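You operate a simulated robot arm through the tools that you are given. There is no shell and no other tool. Be economical: measure what you need, move in short steps, check, and stop when the job is done.

You are at the controls of a simulated robot arm. One attempt, no reset.

JOB
Clamp the orange board, sand off its rough patch and free it again.
Fine: use the blue sanding block and put it back where it stood.

The check looks at the end state, three seconds after you hand in, the way a careful person would. Anything else that was tipped, shoved, dropped, spilled or broken makes it a failure.

ROBOT AND FRAMES
A 7-joint arm with a two-finger parallel gripper, fixed in place. Base frame: the origin is at the foot of the arm, x ahead of it, y to its left, z up. Units: mm, degrees, N and s.
Its first joint turns from -66.0 to 66.0 degrees. Payload 1.57 kg.
Tool frame: the origin (TCP) lies between the finger pads and is the grasp point; the fingertips stand 30 mm ahead of it; z points along the fingers, y is the line along which they close. Largest opening 110 mm; finger width 24, thickness 12; the body of the gripper, 48 by 112 mm, starts 78 mm behind the TCP.
Orientation is that of the tool frame in the base frame, as a unit quaternion [w, x, y, z]. With the fingers straight down and closing along the base's y, the tool's x points along the base's -x, its y along +y and its z along -z.

CONTROLS
- The arm moves only by the tool nudge_tool. Its argument "increments" is a list of rows, each a list of 7 numbers: the turn, a rotation vector about the tool's x, y, z in degrees, then the shift along the tool's x, y, z in m, then the gripper command, from -1 (shut) to 1 (fully open), values between in proportion. In form: [[wx, wy, wz, x, y, z, fingers], ...]. A call has 1 to 8 rows; each row is the pose to reach, as a shift and turn from the pose commanded when the call began, along the tool's axes at that moment. A row lasts 0.2 s, in which the tool goes at most 50 mm and 8.6 degrees; a call with a longer step from one row to the next is refused whole, and so is a gripper value outside its range. Where a pose cannot be reached the arm comes as near as it can. A force on the tool above 70 N (or 10 N above the force at the start of the call, whichever is more), or a blocked arm, ends the call early, and 0.2 s more pass. Each finger travels about 108 mm/s and halts on what it meets, pressing with about 27 N; the grip force reading is that of the motor and also rises with nothing between the fingers. The clock runs only during rows and for 0.2 s after the last one: add rows that repeat a pose to give the fingers time. The reply holds the time, the measured pose of the TCP, the force on the tool along the base axes, the opening and the grip force, in the units named above and with some noise.
- Cameras (640 x 400 px; columns grow to the right, rows downward): "scene" is fixed at [149.5, -385.8, 1392]; the picture's right is [0.88, -0.47, 0.00], its down [-0.32, -0.59, -0.74] and it looks along [0.35, 0.65, -0.67] (base axes); focal length 234 px, centre (320, 200). "wrist" rides on the gripper at [-36, 0, -80] in the tool frame; the picture's right is [0.00, -1.00, 0.00], its down [0.97, 0.00, -0.24] and it looks along [0.24, 0.00, 0.97] (tool axes); focal length 218 px, centre (320, 200). There is no depth. A picture from a camera that has moved, and an enlarged one, comes with that camera's place and axes in the base frame and with its lens.
- grab_frame(camera): a new picture of that camera. It takes no simulated time.
- zoom(camera, box): a new picture of the part [left, top, right, bottom] of that camera's present view, enlarged. It takes no simulated time.
- finish_job(): hands the job in; it is judged then, once.

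Go step by step. Nothing tells you positions but the pictures and the camera data: compare them with the known pose of the tool, close in by small moves and look again before you grip or let go. The budget is 120 turns and 64 pictures, counting those below and the enlarged ones. Unless the task says otherwise, let go and move clear before handing in, and close with one line.

The tools are called by a JSON object that holds its "op" and its "data". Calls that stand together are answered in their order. nudge_tool: Moves the arm, as the interface text tells. Its arguments: {"type":"object","properties":{"increments":{"type":"array","items":{"type":"array","items":{"type":"number"}}}},"required":["increments"]} The other tools are called the same way: grab_frame (camera) takes a picture; zoom (camera, box) takes an enlarged picture of a part of a camera's view; finish_job () hands the job in.

At the start:

```text
time: 0.0
ee_pos: [393.1, 131.7, 1202.8]
tcp_rot: [0.0, 0.0, 1.0, 0.0]
force: [-0.2, 0.0, 0.2]
gripper_width: 109.7
finger_force: 0.0
```

scene: 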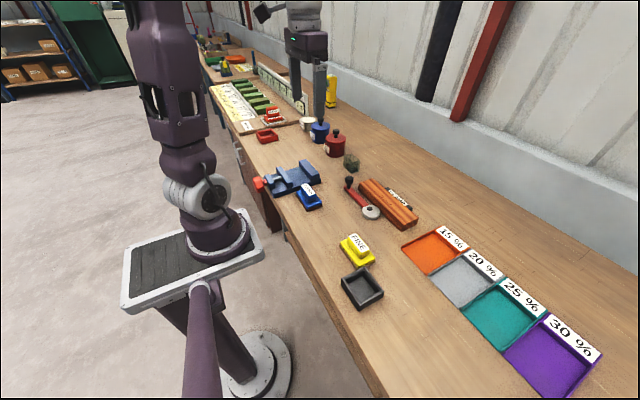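
wrist: 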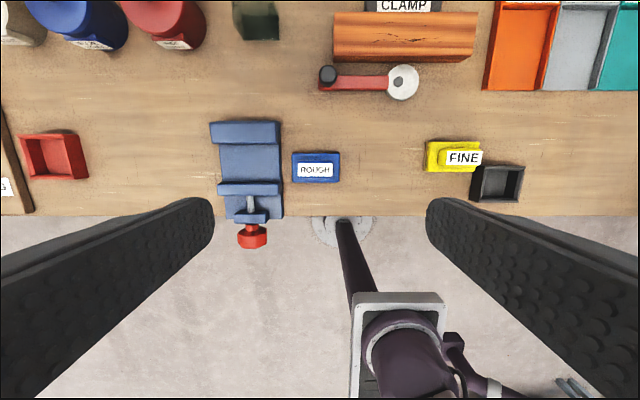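

I see a bench with an orange/wooden board by a "CLAMP" label, a red lever with a round disc, a blue vise, and sanding blocks in blue and yellow. I'll enlarge the pictures to read the labels and see the shapes before moving.

{"op": "zoom", "data": {"camera": "scene", "box": [240, 140, 440, 310]}}

{"op": "zoom", "data": {"camera": "wrist", "box": [200, 0, 540, 250]}}

{"op": "zoom", "data": {"camera": "wrist", "box": [300, 0, 500, 110]}}

```text
2.35 times, centred on (340, 225) of scene
camera zoom: at [149.5, -385.8, 1392.0], right [0.88, -0.47, 0.0], down [-0.32, -0.59, -0.74], along [0.35, 0.65, -0.67], focal length 551 px, centre (273, 141)
```

zoom: 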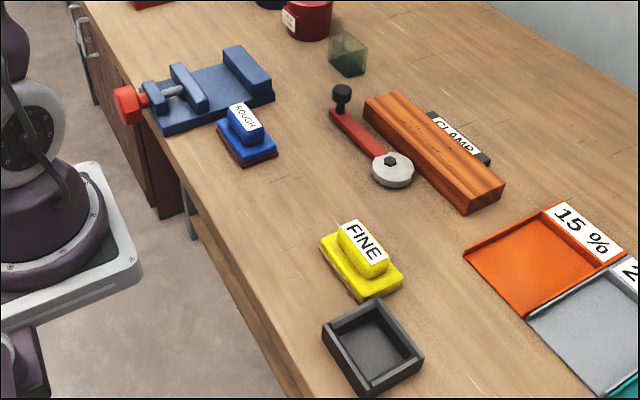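

```text
1.60 times, centred on (370, 125) of wrist
camera zoom: at [430.8, 130.9, 1282.2], right [0.0, -1.0, 0.0], down [-0.97, 0.0, 0.24], along [-0.24, 0.0, -0.97], focal length 349 px, centre (240, 320)
```

zoom: 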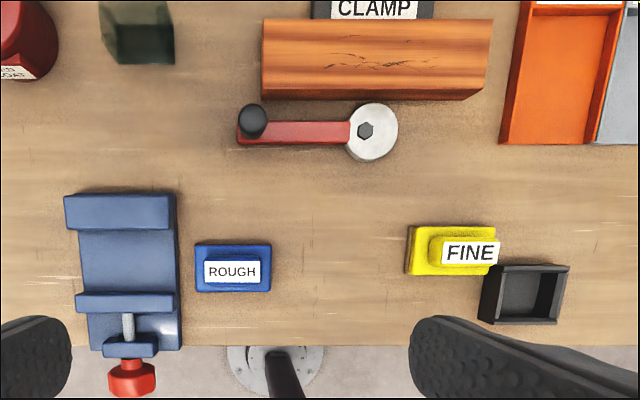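

```text
3.20 times, centred on (400, 55) of wrist
camera zoom: at [430.8, 130.9, 1282.2], right [0.0, -1.0, 0.0], down [-0.97, 0.0, 0.24], along [-0.24, 0.0, -0.97], focal length 698 px, centre (64, 664)
```

zoom: 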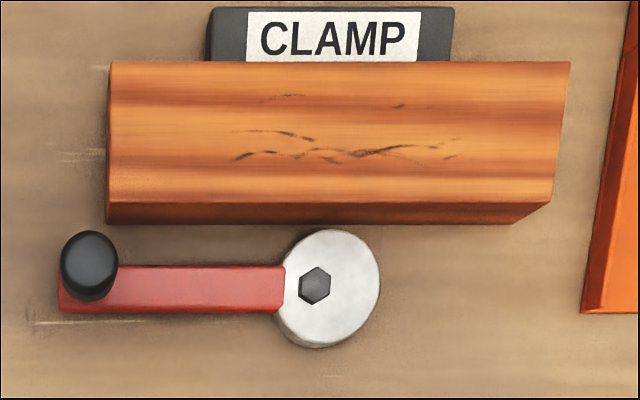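

The two cameras' rays meet at about z = 870 for the objects on the bench, not the quoted 440, so I'll trust the pictures and descend carefully. The clamp is an eccentric cam: its pivot is near (532, 2), the lever knob near (538, 118), the board at x ≈ 567–626, and the blue block near (390, 138). I'll move closer and look again.

{"op": "nudge_tool", "data": {"increments": [[0, 0, 0, -0.015, -0.018, 0.025, 1], [0, 0, 0, -0.03, -0.036, 0.05, 1], [0, 0, 0, -0.045, -0.054, 0.075, 1], [0, 0, 0, -0.06, -0.072, 0.1, 1]]}}

{"op": "grab_frame", "data": {"camera": "wrist"}}

{"op": "grab_frame", "data": {"camera": "scene"}}

```text
time: 1.0
ee_pos: [453.6, 58.9, 1101.7]
tcp_rot: [0.0, 0.0, 1.0, 0.001]
force: [0.2, 0.3, 1.4]
gripper_width: 110.2
finger_force: 0.0
```

```text
58 pictures are left
camera wrist: at [489.8, 58.0, 1181.5], right [0.0, -1.0, 0.0], down [-0.97, 0.0, 0.24], along [-0.24, 0.0, -0.97], focal length 218 px, centre (320, 200)
```

wrist: 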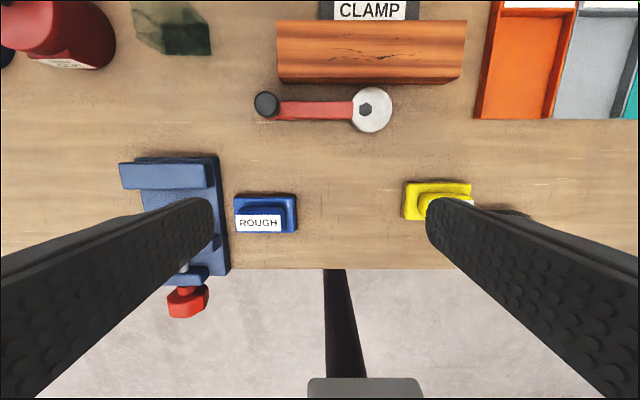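

```text
57 pictures are left
```

scene: 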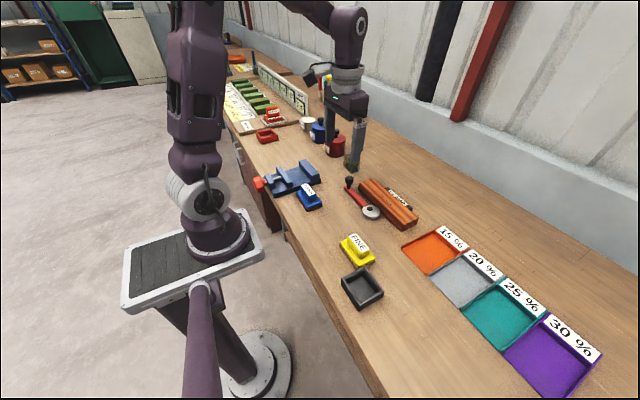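

The picture scale agrees with a bench at about z = 865. I'll enlarge the cam lever and the board.

{"op": "zoom", "data": {"camera": "wrist", "box": [230, 0, 490, 160]}}

{"op": "zoom", "data": {"camera": "scene", "box": [320, 150, 440, 240]}}

{"op": "zoom", "data": {"camera": "scene", "box": [250, 150, 370, 230]}}

```text
2.46 times, centred on (360, 80) of wrist
camera zoom: at [489.8, 58.0, 1181.5], right [0.0, -1.0, 0.0], down [-0.97, 0.0, 0.24], along [-0.24, 0.0, -0.97], focal length 537 px, centre (222, 495)
```

zoom: 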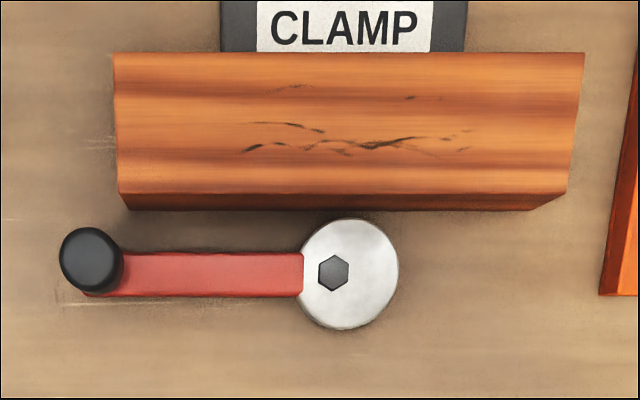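

```text
4.44 times, centred on (380, 195) of scene
camera zoom: at [149.5, -385.8, 1392.0], right [0.88, -0.47, 0.0], down [-0.32, -0.59, -0.74], along [0.35, 0.65, -0.67], focal length 1041 px, centre (53, 222)
```

zoom: 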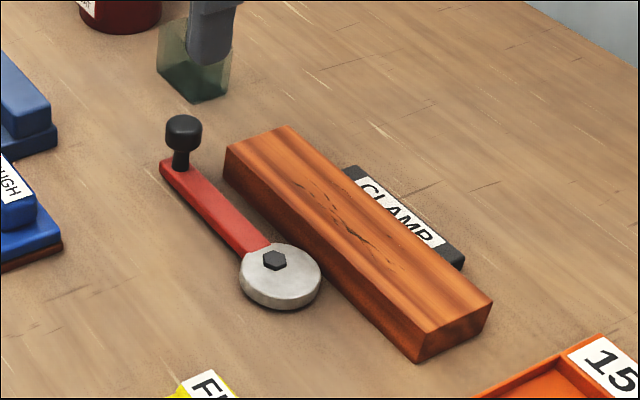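

```text
5.00 times, centred on (310, 190) of scene
camera zoom: at [149.5, -385.8, 1392.0], right [0.88, -0.47, 0.0], down [-0.32, -0.59, -0.74], along [0.35, 0.65, -0.67], focal length 1172 px, centre (370, 250)
```

zoom: 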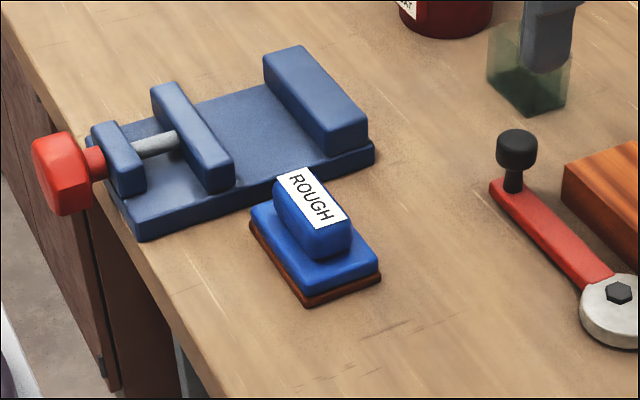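

Triangulated: the knob top is near (533, 117, 924), the pivot (534, 0), the board x 568–627 with its top at 893, and the rough patch at x 585–614, y −58…49. Before gripping anything I'll test the reach above the patch and get a view from there.

{"op": "nudge_tool", "data": {"increments": [[0, 0, 0, -0.029, -0.012, 0.02, 1], [0, 0, 0, -0.058, -0.024, 0.04, 1], [0, 0, 0, -0.087, -0.036, 0.06, 1], [0, 0, 0, -0.116, -0.048, 0.08, 1], [0, 0, 0, -0.146, -0.059, 0.1, 1]]}}

{"op": "grab_frame", "data": {"camera": "wrist"}}

```text
time: 2.2
ee_pos: [601.1, 3.0, 1003.5]
tcp_rot: [0.0, 0.0, 1.0, 0.0]
force: [0.6, 0.3, -0.3]
gripper_width: 110.1
finger_force: 0.2
```

```text
53 pictures are left
camera wrist: at [638.3, 1.9, 1081.7], right [0.0, -1.0, 0.0], down [-0.97, 0.0, 0.24], along [-0.24, 0.0, -0.97], focal length 218 px, centre (320, 200)
```

wrist: 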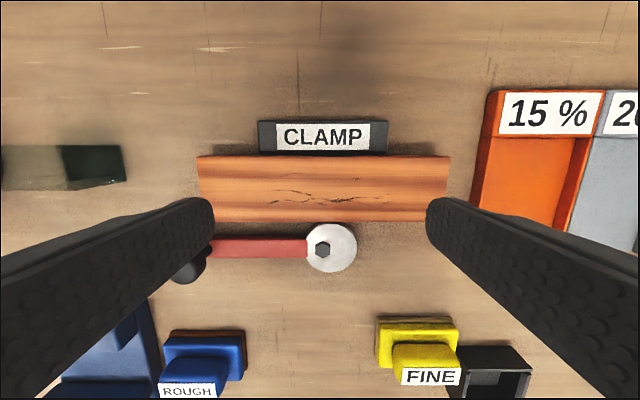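

The arm reaches x = 601. I'll enlarge this to check the board–fence gap and the cam.

{"op": "zoom", "data": {"camera": "wrist", "box": [180, 110, 460, 285]}}

```text
2.29 times, centred on (320, 198) of wrist
camera zoom: at [638.3, 1.9, 1081.7], right [0.0, -1.0, 0.0], down [-0.97, 0.0, 0.24], along [-0.24, 0.0, -0.97], focal length 499 px, centre (320, 206)
```

zoom: 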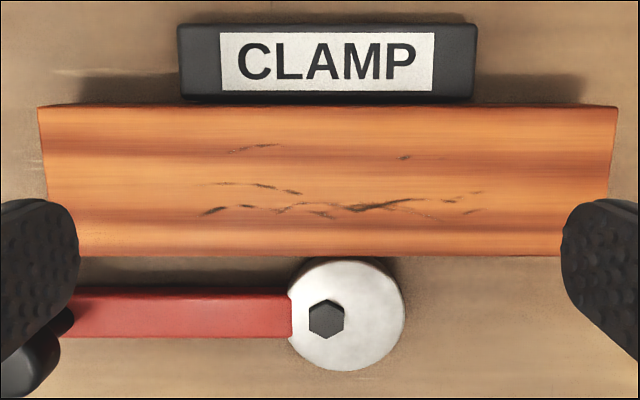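

The board sits almost against the fence, so turning the lever from +y towards the robot (−x) should press the cam onto it. I'm moving above the knob with a smaller opening.

{"op": "nudge_tool", "data": {"increments": [[0, 0, 0, 0.017, 0.029, 0, 0.6], [0, 0, 0, 0.034, 0.057, 0, 0.3], [0, 0, 0, 0.051, 0.086, 0, 0.1], [0, 0, 0, 0.068, 0.114, 0.003, 0.1], [0, 0, 0, 0.068, 0.114, 0.003, 0.1]]}}

{"op": "grab_frame", "data": {"camera": "wrist"}}

{"op": "zoom", "data": {"camera": "scene", "box": [310, 130, 430, 220]}}

```text
time: 3.4
ee_pos: [532.6, 116.8, 1000.6]
tcp_rot: [0.0, 0.0, 1.0, 0.001]
force: [-0.1, 0.3, 0.1]
gripper_width: 60.5
finger_force: 0.1
```

```text
51 pictures are left
camera wrist: at [569.8, 115.3, 1078.9], right [0.0, -1.0, 0.0], down [-0.97, 0.0, 0.24], along [-0.24, 0.0, -0.97], focal length 218 px, centre (320, 200)
```

wrist: 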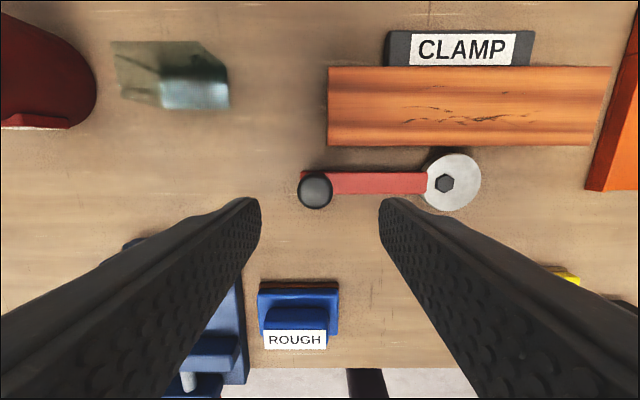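

```text
4.44 times, centred on (370, 175) of scene
camera zoom: at [149.5, -385.7, 1392.0], right [0.88, -0.47, 0.0], down [-0.32, -0.59, -0.74], along [0.35, 0.65, -0.67], focal length 1041 px, centre (98, 311)
```

zoom: 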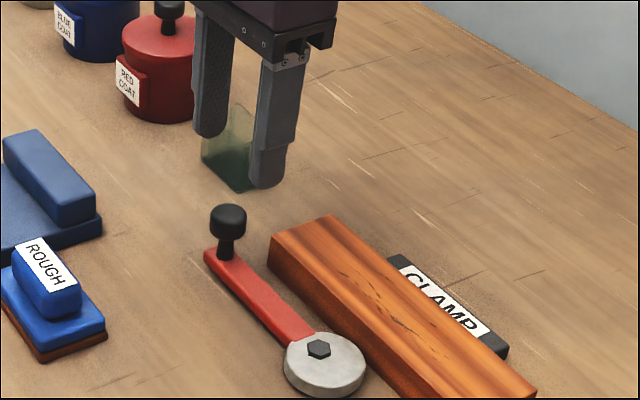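

The knob is at about (537, 118), between the open fingers. I'm lowering around it.

{"op": "nudge_tool", "data": {"increments": [[0, 0, 0, -0.004, 0.001, 0.03, 0.1], [0, 0, 0, -0.004, 0.001, 0.055, 0.1], [0, 0, 0, -0.004, 0.001, 0.071, 0.1]]}}

{"op": "grab_frame", "data": {"camera": "wrist"}}

{"op": "zoom", "data": {"camera": "scene", "box": [310, 130, 430, 220]}}

```text
time: 4.2
ee_pos: [534.0, 114.5, 928.2]
tcp_rot: [0.0, -0.001, 1.0, 0.0]
force: [-0.3, 0.1, 1.2]
gripper_width: 60.4
finger_force: 0.0
```

```text
49 pictures are left
camera wrist: at [572.9, 114.1, 1007.3], right [0.0, -1.0, 0.0], down [-0.97, 0.0, 0.24], along [-0.24, 0.0, -0.97], focal length 218 px, centre (320, 200)
```

wrist: 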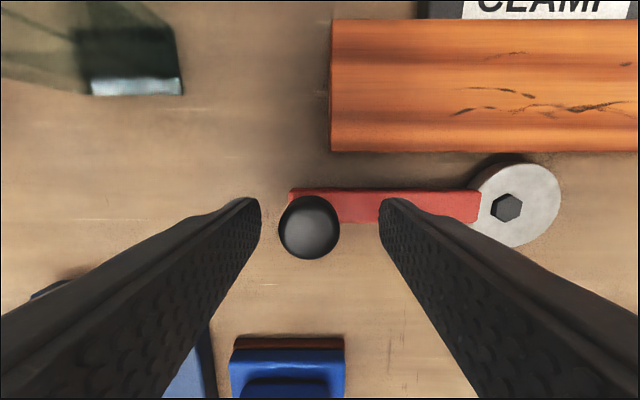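

```text
4.44 times, centred on (370, 175) of scene
camera zoom: at [149.5, -385.8, 1392.0], right [0.88, -0.47, 0.0], down [-0.32, -0.59, -0.74], along [0.35, 0.65, -0.67], focal length 1041 px, centre (98, 311)
```

zoom: 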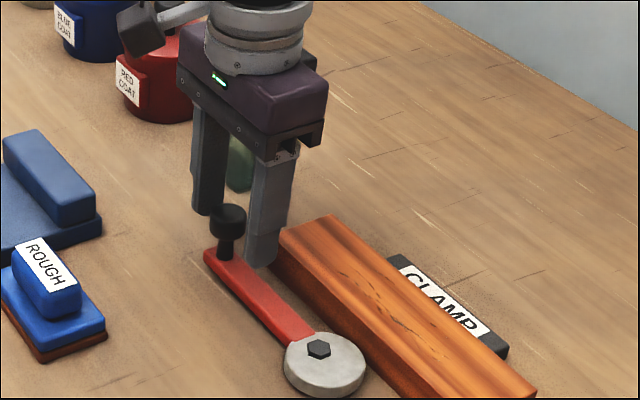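

The knob is between the pads; I'll make a small correction and close on it.

{"op": "nudge_tool", "data": {"increments": [[0, 0, 0, -0.002, 0.003, 0, 0.1], [0, 0, 0, -0.002, 0.003, 0, -0.3], [0, 0, 0, -0.002, 0.003, 0, -1], [0, 0, 0, -0.002, 0.003, 0, -1], [0, 0, 0, -0.002, 0.003, 0, -1]]}}

{"op": "grab_frame", "data": {"camera": "wrist"}}

```text
time: 5.4
ee_pos: [537.4, 120.2, 928.0]
tcp_rot: [0.0, -0.001, 1.0, 0.0]
force: [-0.3, 17.2, -6.4]
gripper_width: 27.4
finger_force: 37.6
```

```text
47 pictures are left
camera wrist: at [574.5, 118.8, 1007.1], right [0.0, -1.0, 0.0], down [-0.97, 0.0, 0.24], along [-0.24, 0.0, -0.97], focal length 218 px, centre (320, 200)
```

wrist: 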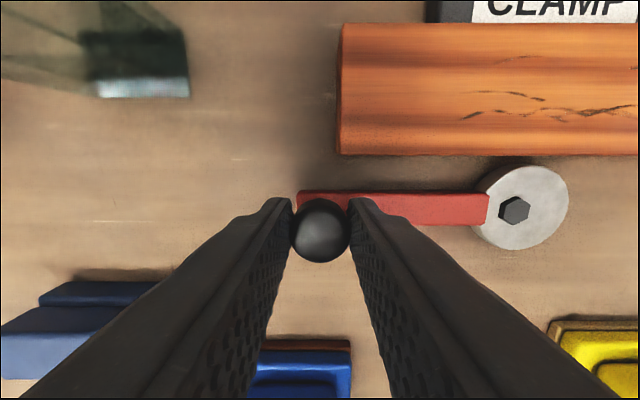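

I have the knob at radius ~120 from the pivot. I'm swinging it along the arc towards the robot, the first 40° or so.

{"op": "nudge_tool", "data": {"increments": [[0, 0, 0, 0.0194, 0.0011, 0, -1], [0, 0, 0, 0.0359, -0.0024, 0, -1], [0, 0, 0, 0.0518, -0.0082, 0, -1], [0, 0, 0, 0.0667, -0.0161, 0, -1], [0, 0, 0, 0.0804, -0.026, 0, -1]]}}

{"op": "grab_frame", "data": {"camera": "wrist"}}

```text
time: 6.6
ee_pos: [456.7, 94.2, 928.6]
tcp_rot: [0.001, 0.001, 1.0, 0.002]
force: [-2.4, 7.3, 23.5]
gripper_width: 27.3
finger_force: 38.2
```

```text
46 pictures are left
camera wrist: at [494.1, 92.4, 1008.1], right [0.0, -1.0, 0.0], down [-0.97, 0.0, 0.24], along [-0.24, 0.0, -0.97], focal length 218 px, centre (320, 200)
```

wrist: 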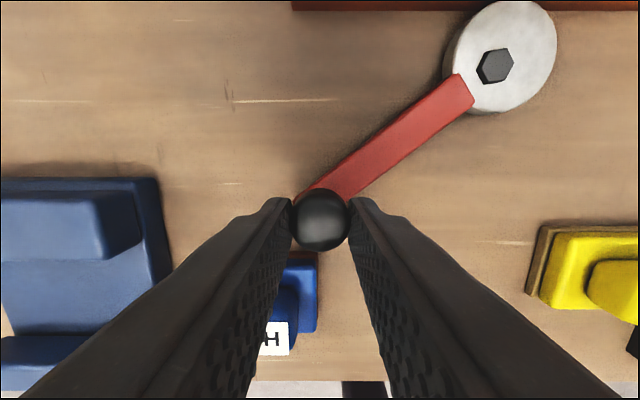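

The lever turns freely. I'm continuing the arc to about 80°, watching the force.

{"op": "nudge_tool", "data": {"increments": [[0, 0, 0, 0.0121, -0.0117, -0.001, -1], [0, 0, 0, 0.0225, -0.025, -0.001, -1], [0, 0, 0, 0.031, -0.0397, -0.001, -1], [0, 0, 0, 0.0373, -0.0553, -0.001, -1], [0, 0, 0, 0.0414, -0.0717, -0.001, -1]]}}

{"op": "grab_frame", "data": {"camera": "wrist"}}

{"op": "zoom", "data": {"camera": "scene", "box": [310, 150, 430, 240]}}

```text
time: 7.8
ee_pos: [416.5, 21.6, 930.0]
tcp_rot: [0.001, 0.0, 1.0, 0.0]
force: [-1.0, 3.9, -1.5]
gripper_width: 27.5
finger_force: 38.0
```

```text
45 pictures are left
camera wrist: at [453.2, 20.7, 1009.4], right [0.0, -1.0, 0.0], down [-0.97, 0.0, 0.24], along [-0.24, 0.0, -0.97], focal length 218 px, centre (320, 200)
```

wrist: 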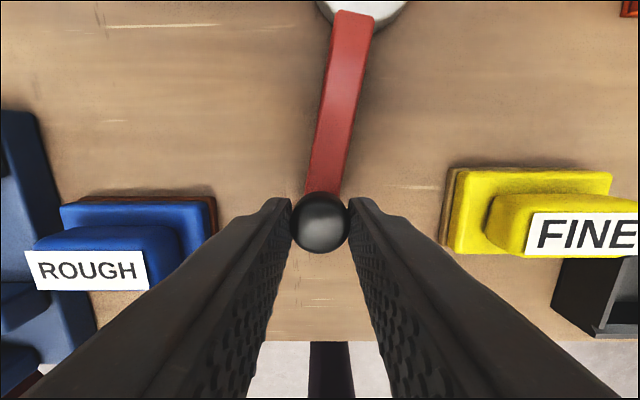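

```text
4.44 times, centred on (370, 195) of scene
camera zoom: at [149.5, -385.6, 1392.1], right [0.88, -0.47, 0.0], down [-0.32, -0.59, -0.74], along [0.35, 0.65, -0.67], focal length 1041 px, centre (98, 222)
```

zoom: 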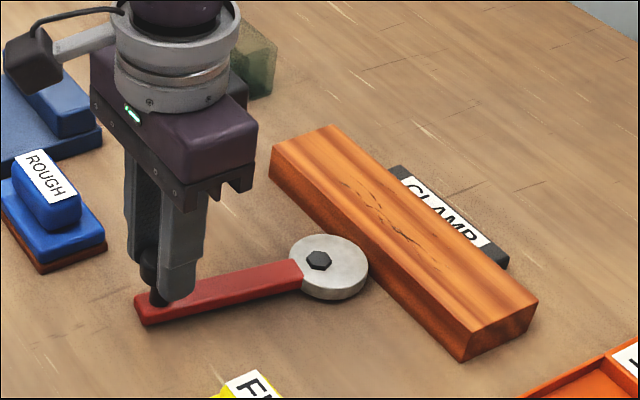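

The cam is closing on the board. I'm finishing to 90° and watching the side force.

{"op": "nudge_tool", "data": {"increments": [[0, 0, 0, 0.0013, -0.0105, 0, -1], [0, 0, 0, 0.0018, -0.021, 0, -1], [0, 0, 0, 0.0018, -0.021, 0, -1]]}}

{"op": "zoom", "data": {"camera": "scene", "box": [310, 150, 430, 240]}}

```text
time: 8.6
ee_pos: [413.7, -0.1, 928.7]
tcp_rot: [-0.001, 0.0, 1.0, 0.0]
force: [0.0, 5.7, -19.8]
gripper_width: 27.2
finger_force: 37.7
```

```text
4.44 times, centred on (370, 195) of scene
camera zoom: at [149.7, -385.6, 1392.0], right [0.88, -0.47, 0.0], down [-0.32, -0.59, -0.74], along [0.35, 0.65, -0.67], focal length 1041 px, centre (98, 222)
```

zoom: 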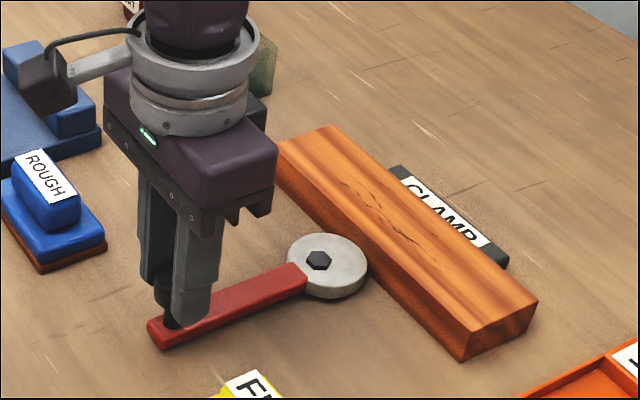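

There was only a small resistance. I'll release, rise, and look at the contact between cam and board from above.

{"op": "nudge_tool", "data": {"increments": [[0, 0, 0, 0, 0, 0, 0.0], [0, 0, 0, 0, 0, 0, 0.0], [0, 0, 0, 0, 0, -0.04, 0.0], [0, 0, 0, -0.04, 0, -0.07, 0.0], [0, 0, 0, -0.08, 0, -0.08, 0], [0, 0, 0, -0.12, 0, -0.08, 0]]}}

{"op": "zoom", "data": {"camera": "wrist", "box": [190, 0, 510, 200]}}

```text
time: 10.0
ee_pos: [535.9, -0.6, 1009.2]
tcp_rot: [-0.001, 0.0, 1.0, 0.0]
force: [0.2, 0.5, -0.1]
gripper_width: 54.9
finger_force: 0.0
```

```text
2.00 times, centred on (350, 100) of wrist
camera zoom: at [573.3, -1.0, 1088.7], right [0.0, -1.0, 0.0], down [-0.97, 0.0, 0.24], along [-0.24, 0.0, -0.97], focal length 436 px, centre (260, 400)
```

zoom: 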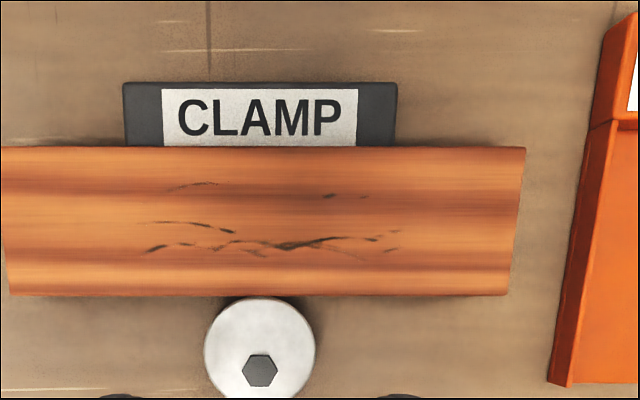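

The cam disc seems to touch the board. I'll check the fence side from further ahead.

{"op": "nudge_tool", "data": {"increments": [[0, 0, 0, -0.045, 0, 0, 0], [0, 0, 0, -0.09, 0, 0, 0], [0, 0, 0, -0.11, 0, 0, 0]]}}

{"op": "zoom", "data": {"camera": "wrist", "box": [220, 160, 420, 310]}}

```text
time: 10.8
ee_pos: [645.1, -0.9, 1010.4]
tcp_rot: [0.0, 0.0, 1.0, 0.0]
force: [-0.7, -0.7, -0.3]
gripper_width: 55.0
finger_force: 0.1
```

```text
2.67 times, centred on (320, 235) of wrist
camera zoom: at [682.1, -2.6, 1090.0], right [0.0, -1.0, 0.0], down [-0.97, 0.0, 0.24], along [-0.24, 0.0, -0.97], focal length 582 px, centre (320, 107)
```

zoom: 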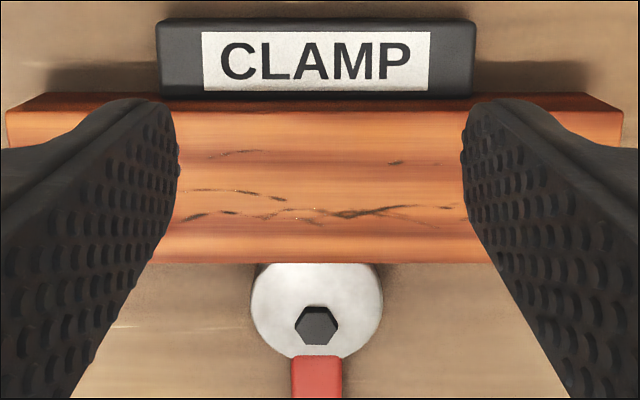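

The board is held between the fence and the cam. Next, the blue block: I'm moving above it at height 1010.

{"op": "nudge_tool", "data": {"increments": [[0, 0, 0, 0.04, 0.023, 0, 0.4], [0, 0, 0, 0.08, 0.046, 0, 0.4], [0, 0, 0, 0.12, 0.069, 0, 0.4], [0, 0, 0, 0.16, 0.092, 0, 0.4], [0, 0, 0, 0.2, 0.115, 0, 0.4], [0, 0, 0, 0.24, 0.138, 0, 0.4]]}}

{"op": "grab_frame", "data": {"camera": "wrist"}}

{"op": "zoom", "data": {"camera": "scene", "box": [260, 150, 360, 225]}}

```text
time: 12.2
ee_pos: [404.6, 137.0, 1007.1]
tcp_rot: [-0.001, 0.0, 1.0, 0.0]
force: [0.3, 0.6, 0.5]
gripper_width: 77.0
finger_force: 0.2
```

```text
40 pictures are left
camera wrist: at [441.3, 135.5, 1086.0], right [0.0, -1.0, 0.0], down [-0.97, 0.0, 0.24], along [-0.24, 0.0, -0.97], focal length 218 px, centre (320, 200)
```

wrist: 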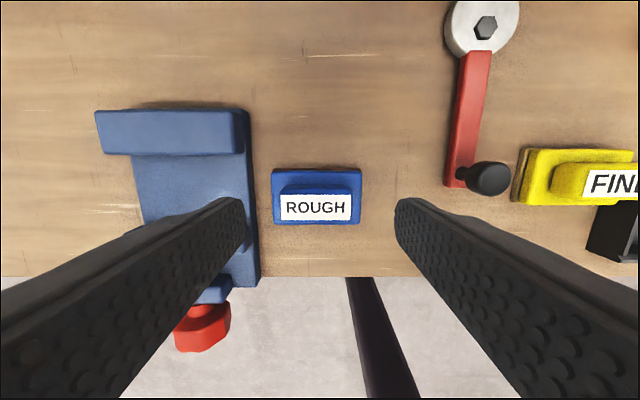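

```text
5.33 times, centred on (310, 188) of scene
camera zoom: at [149.5, -385.8, 1392.0], right [0.88, -0.47, 0.0], down [-0.32, -0.59, -0.74], along [0.35, 0.65, -0.67], focal length 1250 px, centre (373, 267)
```

zoom: 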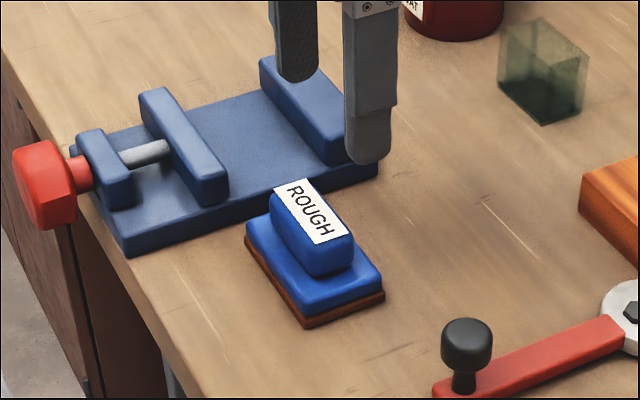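

The handle top is near (391.5, 138.5, 914) and about 58 mm long along y; the base top is at about 877. I'm lowering partway with a slightly wider opening and checking.

{"op": "nudge_tool", "data": {"increments": [[0, 0, 0, 0.006, 0.0005, 0.02, 0.55], [0, 0, 0, 0.012, 0.0005, 0.04, 0.55], [0, 0, 0, 0.012, 0.0005, 0.055, 0.55]]}}

{"op": "grab_frame", "data": {"camera": "wrist"}}

{"op": "zoom", "data": {"camera": "scene", "box": [260, 150, 360, 225]}}

```text
time: 13.0
ee_pos: [391.4, 139.6, 954.0]
tcp_rot: [0.0, 0.0, 1.0, 0.0]
force: [-0.2, 0.7, 0.5]
gripper_width: 85.2
finger_force: 0.1
```

```text
38 pictures are left
camera wrist: at [429.5, 138.0, 1032.4], right [0.0, -1.0, 0.0], down [-0.97, 0.0, 0.24], along [-0.24, 0.0, -0.97], focal length 218 px, centre (320, 200)
```

wrist: 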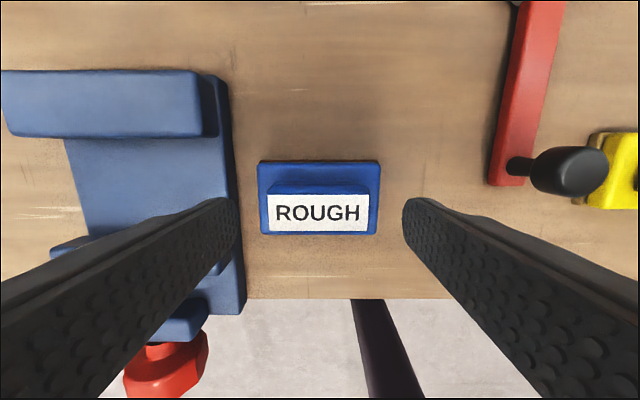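

```text
5.33 times, centred on (310, 188) of scene
camera zoom: at [149.5, -385.8, 1392.0], right [0.88, -0.47, 0.0], down [-0.32, -0.59, -0.74], along [0.35, 0.65, -0.67], focal length 1250 px, centre (373, 267)
```

zoom: 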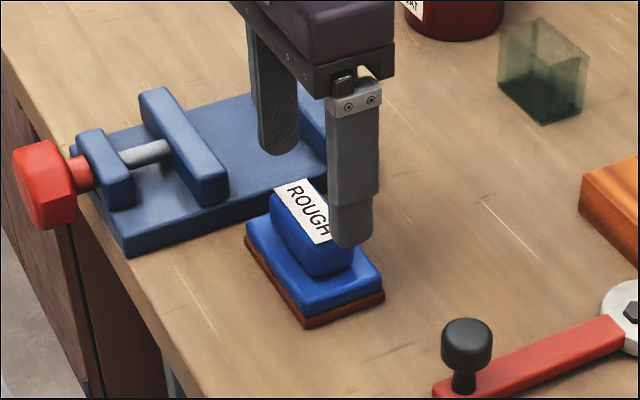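

The fingers straddle the handle, centred, with clearance to the vise. I'm lowering to about 916 and closing.

{"op": "nudge_tool", "data": {"increments": [[0, 0, 0, 0, -0.001, 0.013, 0.42], [0, 0, 0, 0, -0.001, 0.026, 0.42], [0, 0, 0, 0, -0.001, 0.039, 0.42], [0, 0, 0, 0, -0.001, 0.039, 0.2], [0, 0, 0, 0, -0.001, 0.039, -0.1], [0, 0, 0, 0, -0.001, 0.039, -0.4], [0, 0, 0, 0, -0.001, 0.039, -1]]}}

{"op": "grab_frame", "data": {"camera": "wrist"}}

{"op": "zoom", "data": {"camera": "scene", "box": [260, 150, 360, 225]}}

```text
time: 14.6
ee_pos: [392.0, 138.7, 915.8]
tcp_rot: [0.0, -0.001, 1.0, 0.0]
force: [0.2, 0.0, -0.2]
gripper_width: 64.2
finger_force: 27.0
```

```text
36 pictures are left
camera wrist: at [429.5, 138.2, 995.1], right [0.0, -1.0, 0.0], down [-0.97, 0.0, 0.24], along [-0.24, 0.0, -0.97], focal length 218 px, centre (320, 200)
```

wrist: 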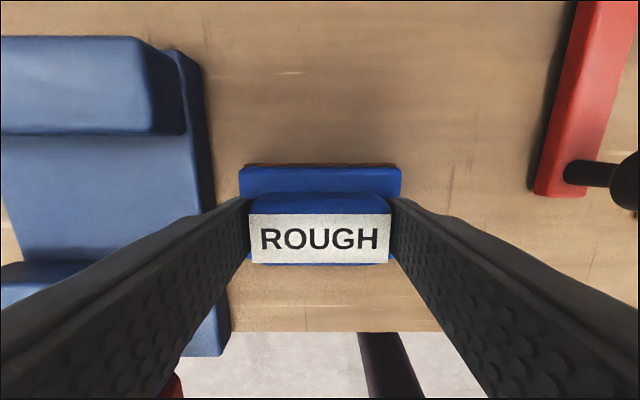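

```text
5.33 times, centred on (310, 188) of scene
camera zoom: at [149.5, -385.7, 1392.0], right [0.88, -0.47, 0.0], down [-0.32, -0.59, -0.74], along [0.35, 0.65, -0.67], focal length 1250 px, centre (373, 267)
```

zoom: 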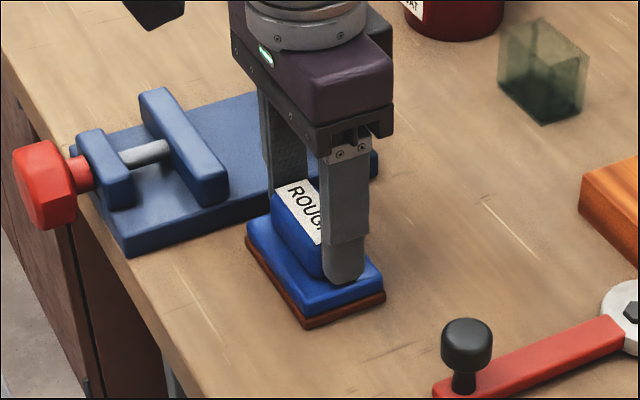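

Gripped at a width of 64 mm, with the grip pose at TCP (392, 138.7, 915.8), which I'll use to put it back. I'm lifting straight up and checking.

{"op": "nudge_tool", "data": {"increments": [[0, 0, 0, 0, 0, -0.01, -1], [0, 0, 0, 0, 0, -0.035, -1], [0, 0, 0, 0, 0, -0.065, -1], [0, 0, 0, 0, 0, -0.09, -1]]}}

{"op": "zoom", "data": {"camera": "scene", "box": [260, 110, 400, 220]}}

```text
time: 15.6
ee_pos: [391.7, 141.3, 1006.3]
tcp_rot: [0.001, 0.0, 1.0, 0.0]
force: [0.7, -0.1, -0.8]
gripper_width: 64.3
finger_force: 26.9
```

```text
3.64 times, centred on (330, 165) of scene
camera zoom: at [149.5, -385.7, 1392.0], right [0.88, -0.47, 0.0], down [-0.32, -0.59, -0.74], along [0.35, 0.65, -0.67], focal length 852 px, centre (284, 327)
```

zoom: 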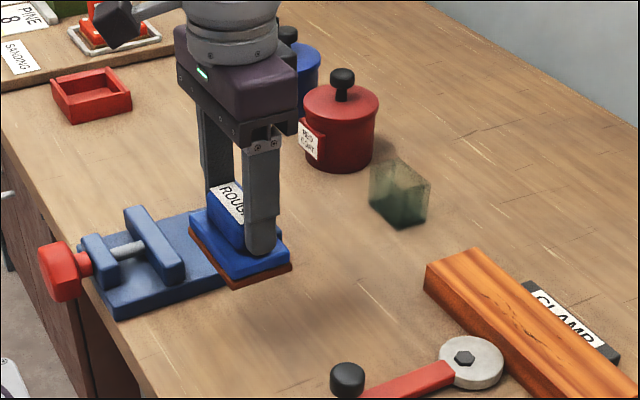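

The block is lifted securely. A chart at the left says "SANDING"; I'll read it in case it bears on which block to use.

{"op": "zoom", "data": {"camera": "scene", "box": [205, 50, 305, 140]}}

```text
4.44 times, centred on (255, 95) of scene
camera zoom: at [149.5, -385.7, 1392.0], right [0.88, -0.47, 0.0], down [-0.32, -0.59, -0.74], along [0.35, 0.65, -0.67], focal length 1041 px, centre (609, 667)
```

zoom: 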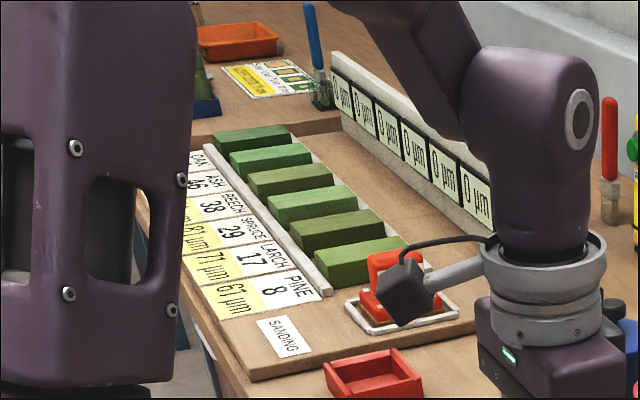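

Those belong to other jobs; the order names the blue block, so I carry on with it. I'm carrying it over the patch at the same height.

{"op": "nudge_tool", "data": {"increments": [[0, 0, 0, -0.035, -0.024, 0, -1], [0, 0, 0, -0.07, -0.048, 0, -1], [0, 0, 0, -0.105, -0.072, 0, -1], [0, 0, 0, -0.14, -0.096, 0, -1], [0, 0, 0, -0.175, -0.12, 0, -1], [0, 0, 0, -0.2085, -0.1425, 0, -1], [0, 0, 0, -0.2085, -0.1425, 0.02, -1]]}}

{"op": "grab_frame", "data": {"camera": "wrist"}}

{"op": "zoom", "data": {"camera": "scene", "box": [320, 120, 460, 240]}}

```text
time: 17.2
ee_pos: [601.0, -2.8, 986.8]
tcp_rot: [0.0, 0.0, 1.0, 0.001]
force: [0.2, -0.2, -1.0]
gripper_width: 64.1
finger_force: 26.8
```

```text
32 pictures are left
camera wrist: at [638.4, -3.9, 1065.3], right [0.0, -1.0, 0.0], down [-0.97, 0.0, 0.24], along [-0.24, 0.0, -0.97], focal length 218 px, centre (320, 200)
```

wrist: 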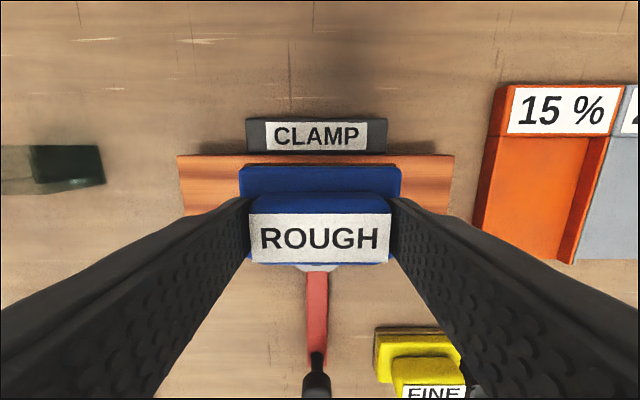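

```text
3.33 times, centred on (390, 180) of scene
camera zoom: at [149.5, -385.8, 1392.0], right [0.88, -0.47, 0.0], down [-0.32, -0.59, -0.74], along [0.35, 0.65, -0.67], focal length 781 px, centre (87, 267)
```

zoom: 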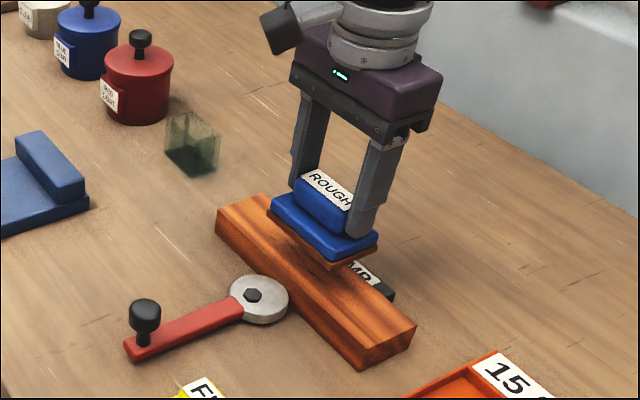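

The block is above the patch. I'm lowering to just above the expected contact height of 944.

{"op": "nudge_tool", "data": {"increments": [[0, 0, 0, 0, 0.02, 0.02, -1], [0, 0, 0, 0, 0.03, 0.034, -1], [0, 0, 0, 0, 0.03, 0.038, -1], [0, 0, 0, 0, 0.03, 0.04, -1], [0, 0, 0, 0, 0.03, 0.042, -1]]}}

```text
time: 18.4
ee_pos: [601.5, 24.7, 943.6]
tcp_rot: [0.002, 0.0, 1.0, 0.0]
force: [1.5, 2.5, 19.9]
gripper_width: 64.3
finger_force: 27.4
```

There is contact at z ≈ 943.6 with about 20 N. I'm sanding with even strokes along the patch.

{"op": "nudge_tool", "data": {"increments": [[0, 0, 0, 0, -0.018, 0, -1], [0, 0, 0, 0, -0.036, 0, -1], [0, 0, 0, 0, -0.054, 0, -1], [0, 0, 0, 0, -0.07, 0, -1], [0, 0, 0, 0, -0.054, 0, -1], [0, 0, 0, 0, -0.036, 0, -1], [0, 0, 0, 0, -0.018, 0, -1], [0, 0, 0, 0, 0, 0, -1]]}}

{"op": "grab_frame", "data": {"camera": "wrist"}}

{"op": "zoom", "data": {"camera": "scene", "box": [320, 120, 460, 240]}}

```text
time: 20.2
ee_pos: [600.4, 24.7, 944.4]
tcp_rot: [0.0, 0.0, 1.0, 0.0]
force: [0.7, -2.0, 3.3]
gripper_width: 64.0
finger_force: 27.0
```

```text
30 pictures are left
camera wrist: at [637.3, 24.8, 1023.3], right [0.0, -1.0, 0.0], down [-0.97, 0.0, 0.24], along [-0.24, 0.0, -0.97], focal length 218 px, centre (320, 200)
```

wrist: 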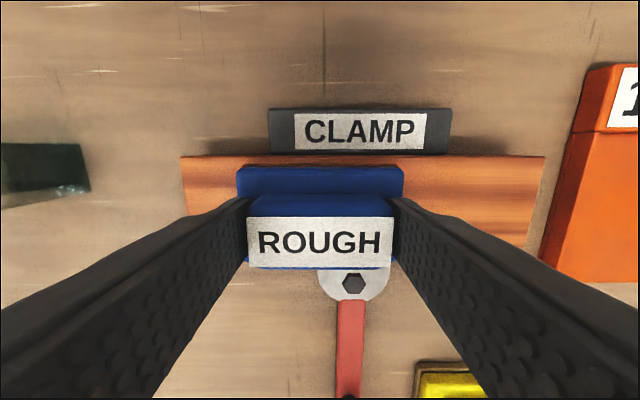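

```text
3.33 times, centred on (390, 180) of scene
camera zoom: at [149.4, -385.8, 1392.0], right [0.88, -0.47, 0.0], down [-0.32, -0.59, -0.74], along [0.35, 0.65, -0.67], focal length 781 px, centre (87, 267)
```

zoom: 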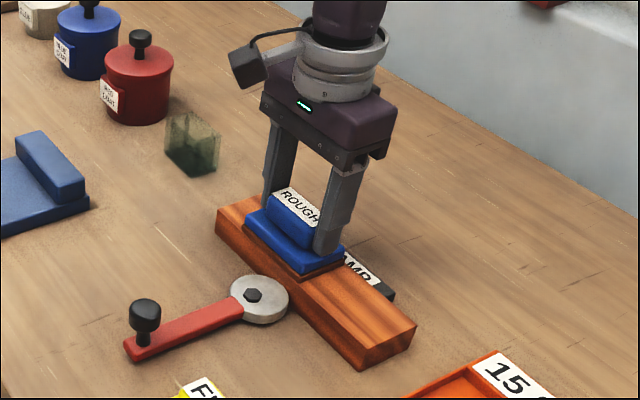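

The board stays put and the block moves with the gripper; the pressure has dropped to 3 N. I'll press slightly more and repeat the strokes.

{"op": "nudge_tool", "data": {"increments": [[0, 0, 0, 0, -0.018, 0.0015, -1], [0, 0, 0, 0, -0.036, 0.0015, -1], [0, 0, 0, 0, -0.054, 0.0015, -1], [0, 0, 0, 0, -0.07, 0.0015, -1], [0, 0, 0, 0, -0.054, 0.0015, -1], [0, 0, 0, 0, -0.036, 0.0015, -1], [0, 0, 0, 0, -0.018, 0.0015, -1], [0, 0, 0, 0, 0, 0.0015, -1]]}}

{"op": "nudge_tool", "data": {"increments": [[0, 0, 0, 0, -0.018, 0.0, -1], [0, 0, 0, 0, -0.036, 0.0, -1], [0, 0, 0, 0, -0.054, 0.0, -1], [0, 0, 0, 0, -0.07, 0.0, -1], [0, 0, 0, 0, -0.054, 0.0, -1], [0, 0, 0, 0, -0.036, 0.0, -1], [0, 0, 0, 0, -0.018, 0.0, -1], [0, 0, 0, 0, 0, 0.0, -1]]}}

```text
time: 22.0
ee_pos: [600.0, 23.7, 943.7]
tcp_rot: [0.001, 0.0, 1.0, -0.001]
force: [0.7, -15.6, 41.0]
gripper_width: 63.9
finger_force: 27.6
```

```text
time: 23.8
ee_pos: [601.6, 23.1, 942.8]
tcp_rot: [0.002, 0.0, 1.0, 0.0]
force: [-0.6, -16.4, 41.5]
gripper_width: 64.0
finger_force: 26.5
```

Firm strokes are done, at about 41 N down and 16 N drag. I'll lift off and look at the patch.

{"op": "nudge_tool", "data": {"increments": [[0, 0, 0, 0, 0, -0.01, -1], [0, 0, 0, 0, 0, -0.04, -1], [0, 0, 0, 0.04, 0.02, -0.06, -1], [0, 0, 0, 0.08, 0.05, -0.06, -1], [0, 0, 0, 0.1, 0.08, -0.06, -1]]}}

{"op": "zoom", "data": {"camera": "scene", "box": [330, 150, 450, 240]}}

{"op": "grab_frame", "data": {"camera": "wrist"}}

```text
time: 25.0
ee_pos: [499.4, 106.3, 1002.9]
tcp_rot: [0.0, 0.0, 1.0, 0.0]
force: [0.0, 1.2, -1.4]
gripper_width: 64.0
finger_force: 27.4
```

```text
4.44 times, centred on (390, 195) of scene
camera zoom: at [149.5, -385.8, 1392.0], right [0.88, -0.47, 0.0], down [-0.32, -0.59, -0.74], along [0.35, 0.65, -0.67], focal length 1041 px, centre (9, 222)
```

zoom: 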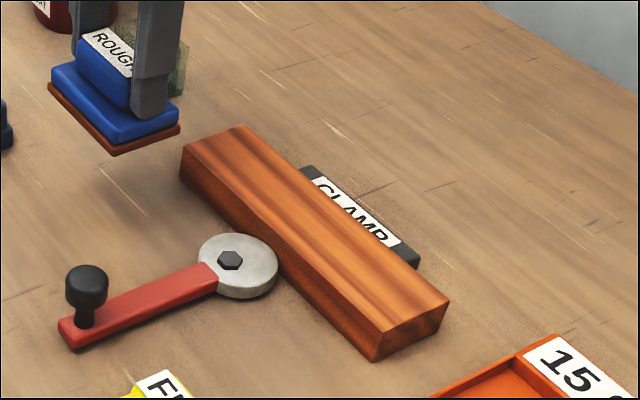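

```text
27 pictures are left
camera wrist: at [536.9, 105.1, 1082.3], right [0.0, -1.0, 0.0], down [-0.97, 0.0, 0.24], along [-0.24, 0.0, -0.97], focal length 218 px, centre (320, 200)
```

wrist: 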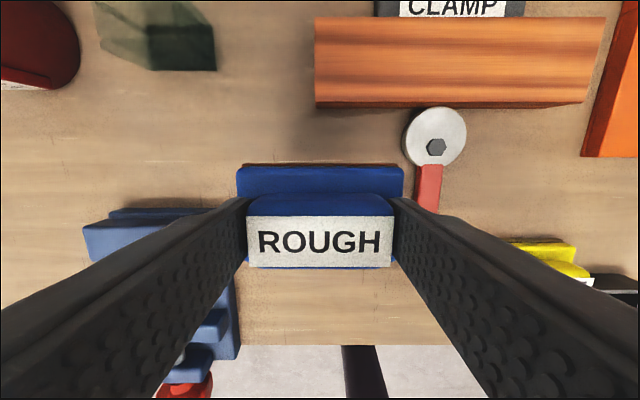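

The patch looks gone. I'll confirm it enlarged.

{"op": "zoom", "data": {"camera": "wrist", "box": [300, 0, 620, 180]}}

```text
2.00 times, centred on (460, 90) of wrist
camera zoom: at [536.9, 105.1, 1082.3], right [0.0, -1.0, 0.0], down [-0.97, 0.0, 0.24], along [-0.24, 0.0, -0.97], focal length 436 px, centre (40, 420)
```

zoom: 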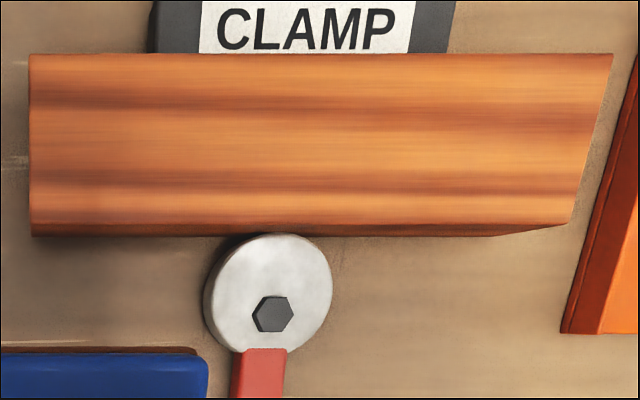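

The board is clean. I'm taking the block back above its place.

{"op": "nudge_tool", "data": {"increments": [[0, 0, 0, 0.037, 0.011, 0, -1], [0, 0, 0, 0.074, 0.022, 0, -1], [0, 0, 0, 0.1085, 0.0325, 0, -1], [0, 0, 0, 0.1085, 0.0325, 0.03, -1], [0, 0, 0, 0.1085, 0.0325, 0.06, -1], [0, 0, 0, 0.1085, 0.0325, 0.077, -1], [0, 0, 0, 0.1085, 0.0325, 0.077, -1]]}}

{"op": "zoom", "data": {"camera": "scene", "box": [260, 150, 360, 225]}}

{"op": "grab_frame", "data": {"camera": "wrist"}}

```text
time: 26.6
ee_pos: [389.9, 135.9, 924.9]
tcp_rot: [0.0, 0.0, 1.0, 0.0]
force: [0.5, -0.2, -1.0]
gripper_width: 64.1
finger_force: 26.6
```

```text
5.33 times, centred on (310, 188) of scene
camera zoom: at [149.5, -385.7, 1392.0], right [0.88, -0.47, 0.0], down [-0.32, -0.59, -0.74], along [0.35, 0.65, -0.67], focal length 1250 px, centre (373, 267)
```

zoom: 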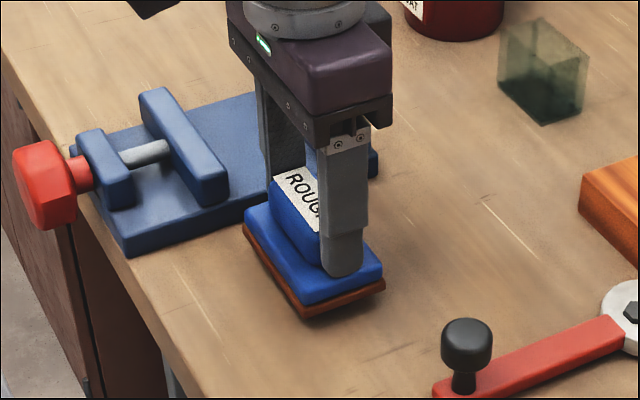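

```text
24 pictures are left
camera wrist: at [427.2, 135.4, 1004.1], right [0.0, -1.0, 0.0], down [-0.97, 0.0, 0.24], along [-0.24, 0.0, -0.97], focal length 218 px, centre (320, 200)
```

wrist: 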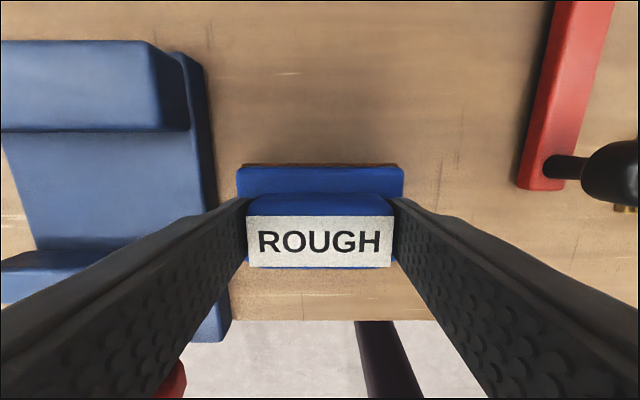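

I'm 2–3 mm off the recorded place; I'll correct that and set the block down gently.

{"op": "nudge_tool", "data": {"increments": [[0, 0, 0, -0.0015, 0.002, 0.003, -1], [0, 0, 0, -0.0015, 0.002, 0.006, -1], [0, 0, 0, -0.0015, 0.002, 0.008, -1]]}}

{"op": "zoom", "data": {"camera": "scene", "box": [260, 150, 360, 225]}}

```text
time: 27.4
ee_pos: [393.0, 139.4, 916.5]
tcp_rot: [0.0, 0.0, 1.0, 0.0]
force: [-0.3, 0.4, -1.8]
gripper_width: 64.2
finger_force: 26.8
```

```text
5.33 times, centred on (310, 188) of scene
camera zoom: at [149.5, -385.7, 1392.0], right [0.88, -0.47, 0.0], down [-0.32, -0.59, -0.74], along [0.35, 0.65, -0.67], focal length 1250 px, centre (373, 267)
```

zoom: 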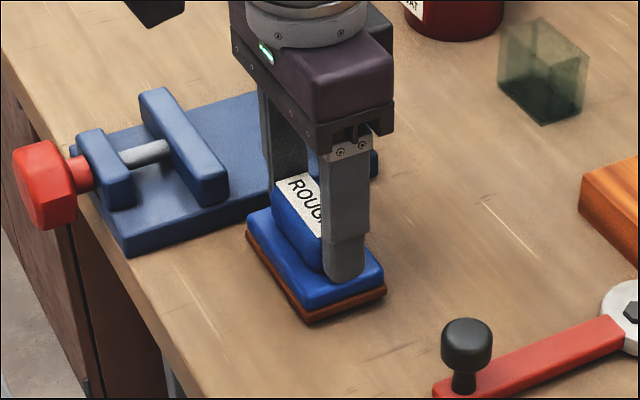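

It's a millimetre or two above the table still; I'll ease it down to contact.

{"op": "nudge_tool", "data": {"increments": [[0, 0, 0, 0.0007, -0.0005, 0.0007, -1], [0, 0, 0, 0.0007, -0.0005, 0.0013, -1], [0, 0, 0, 0.0007, -0.0005, 0.002, -1]]}}

```text
time: 28.2
ee_pos: [392.6, 140.9, 915.0]
tcp_rot: [0.001, 0.0, 1.0, 0.0]
force: [-0.6, 0.7, -1.3]
gripper_width: 63.9
finger_force: 26.8
```

No contact yet; a little lower.

{"op": "nudge_tool", "data": {"increments": [[0, 0, 0, 0, -0.001, 0.0007, -1], [0, 0, 0, 0, -0.001, 0.0014, -1], [0, 0, 0, 0, -0.001, 0.002, -1]]}}

{"op": "zoom", "data": {"camera": "scene", "box": [260, 150, 360, 225]}}

```text
time: 29.0
ee_pos: [392.7, 139.1, 913.4]
tcp_rot: [0.001, 0.0, 1.0, 0.0]
force: [-0.4, 0.6, -1.0]
gripper_width: 64.1
finger_force: 27.1
```

```text
5.33 times, centred on (310, 188) of scene
camera zoom: at [149.5, -385.7, 1392.0], right [0.88, -0.47, 0.0], down [-0.32, -0.59, -0.74], along [0.35, 0.65, -0.67], focal length 1250 px, centre (373, 267)
```

zoom: 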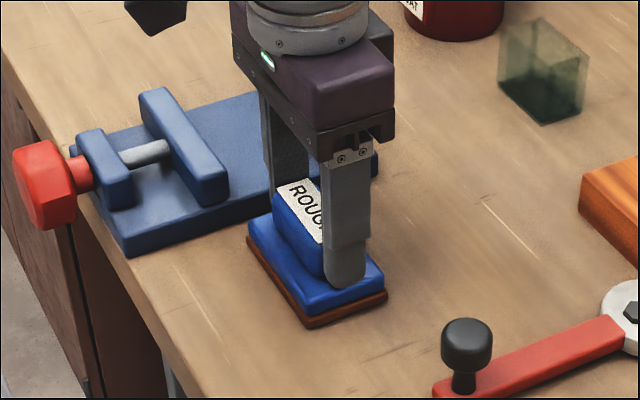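

It's nearly down and about 1.5 mm too far in +x. I'll correct and lower another millimetre or so.

{"op": "nudge_tool", "data": {"increments": [[0, 0, 0, 0.0012, 0, 0.0005, -1], [0, 0, 0, 0.0012, 0, 0.001, -1], [0, 0, 0, 0.0012, 0, 0.0017, -1]]}}

```text
time: 29.8
ee_pos: [391.3, 138.5, 912.7]
tcp_rot: [0.0, 0.0, 1.0, 0.0]
force: [-0.1, 1.0, -1.1]
gripper_width: 64.0
finger_force: 27.4
```

{"op": "nudge_tool", "data": {"increments": [[0, 0, 0, 0, 0, 0.0006, -1], [0, 0, 0, 0, 0, 0.0012, -1], [0, 0, 0, 0, 0, 0.0018, -1]]}}

{"op": "zoom", "data": {"camera": "scene", "box": [285, 180, 335, 217]}}

```text
time: 30.6
ee_pos: [391.6, 137.6, 911.2]
tcp_rot: [0.003, 0.001, 1.0, 0.001]
force: [-7.8, -5.1, 64.7]
gripper_width: 64.2
finger_force: 27.1
```

```text
10.81 times, centred on (310, 198) of scene
camera zoom: at [148.5, -386.2, 1392.0], right [0.88, -0.47, 0.0], down [-0.32, -0.59, -0.74], along [0.35, 0.65, -0.67], focal length 2533 px, centre (428, 216)
```

zoom: 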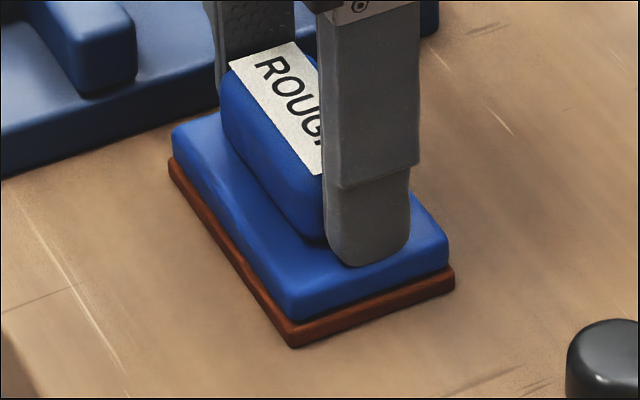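

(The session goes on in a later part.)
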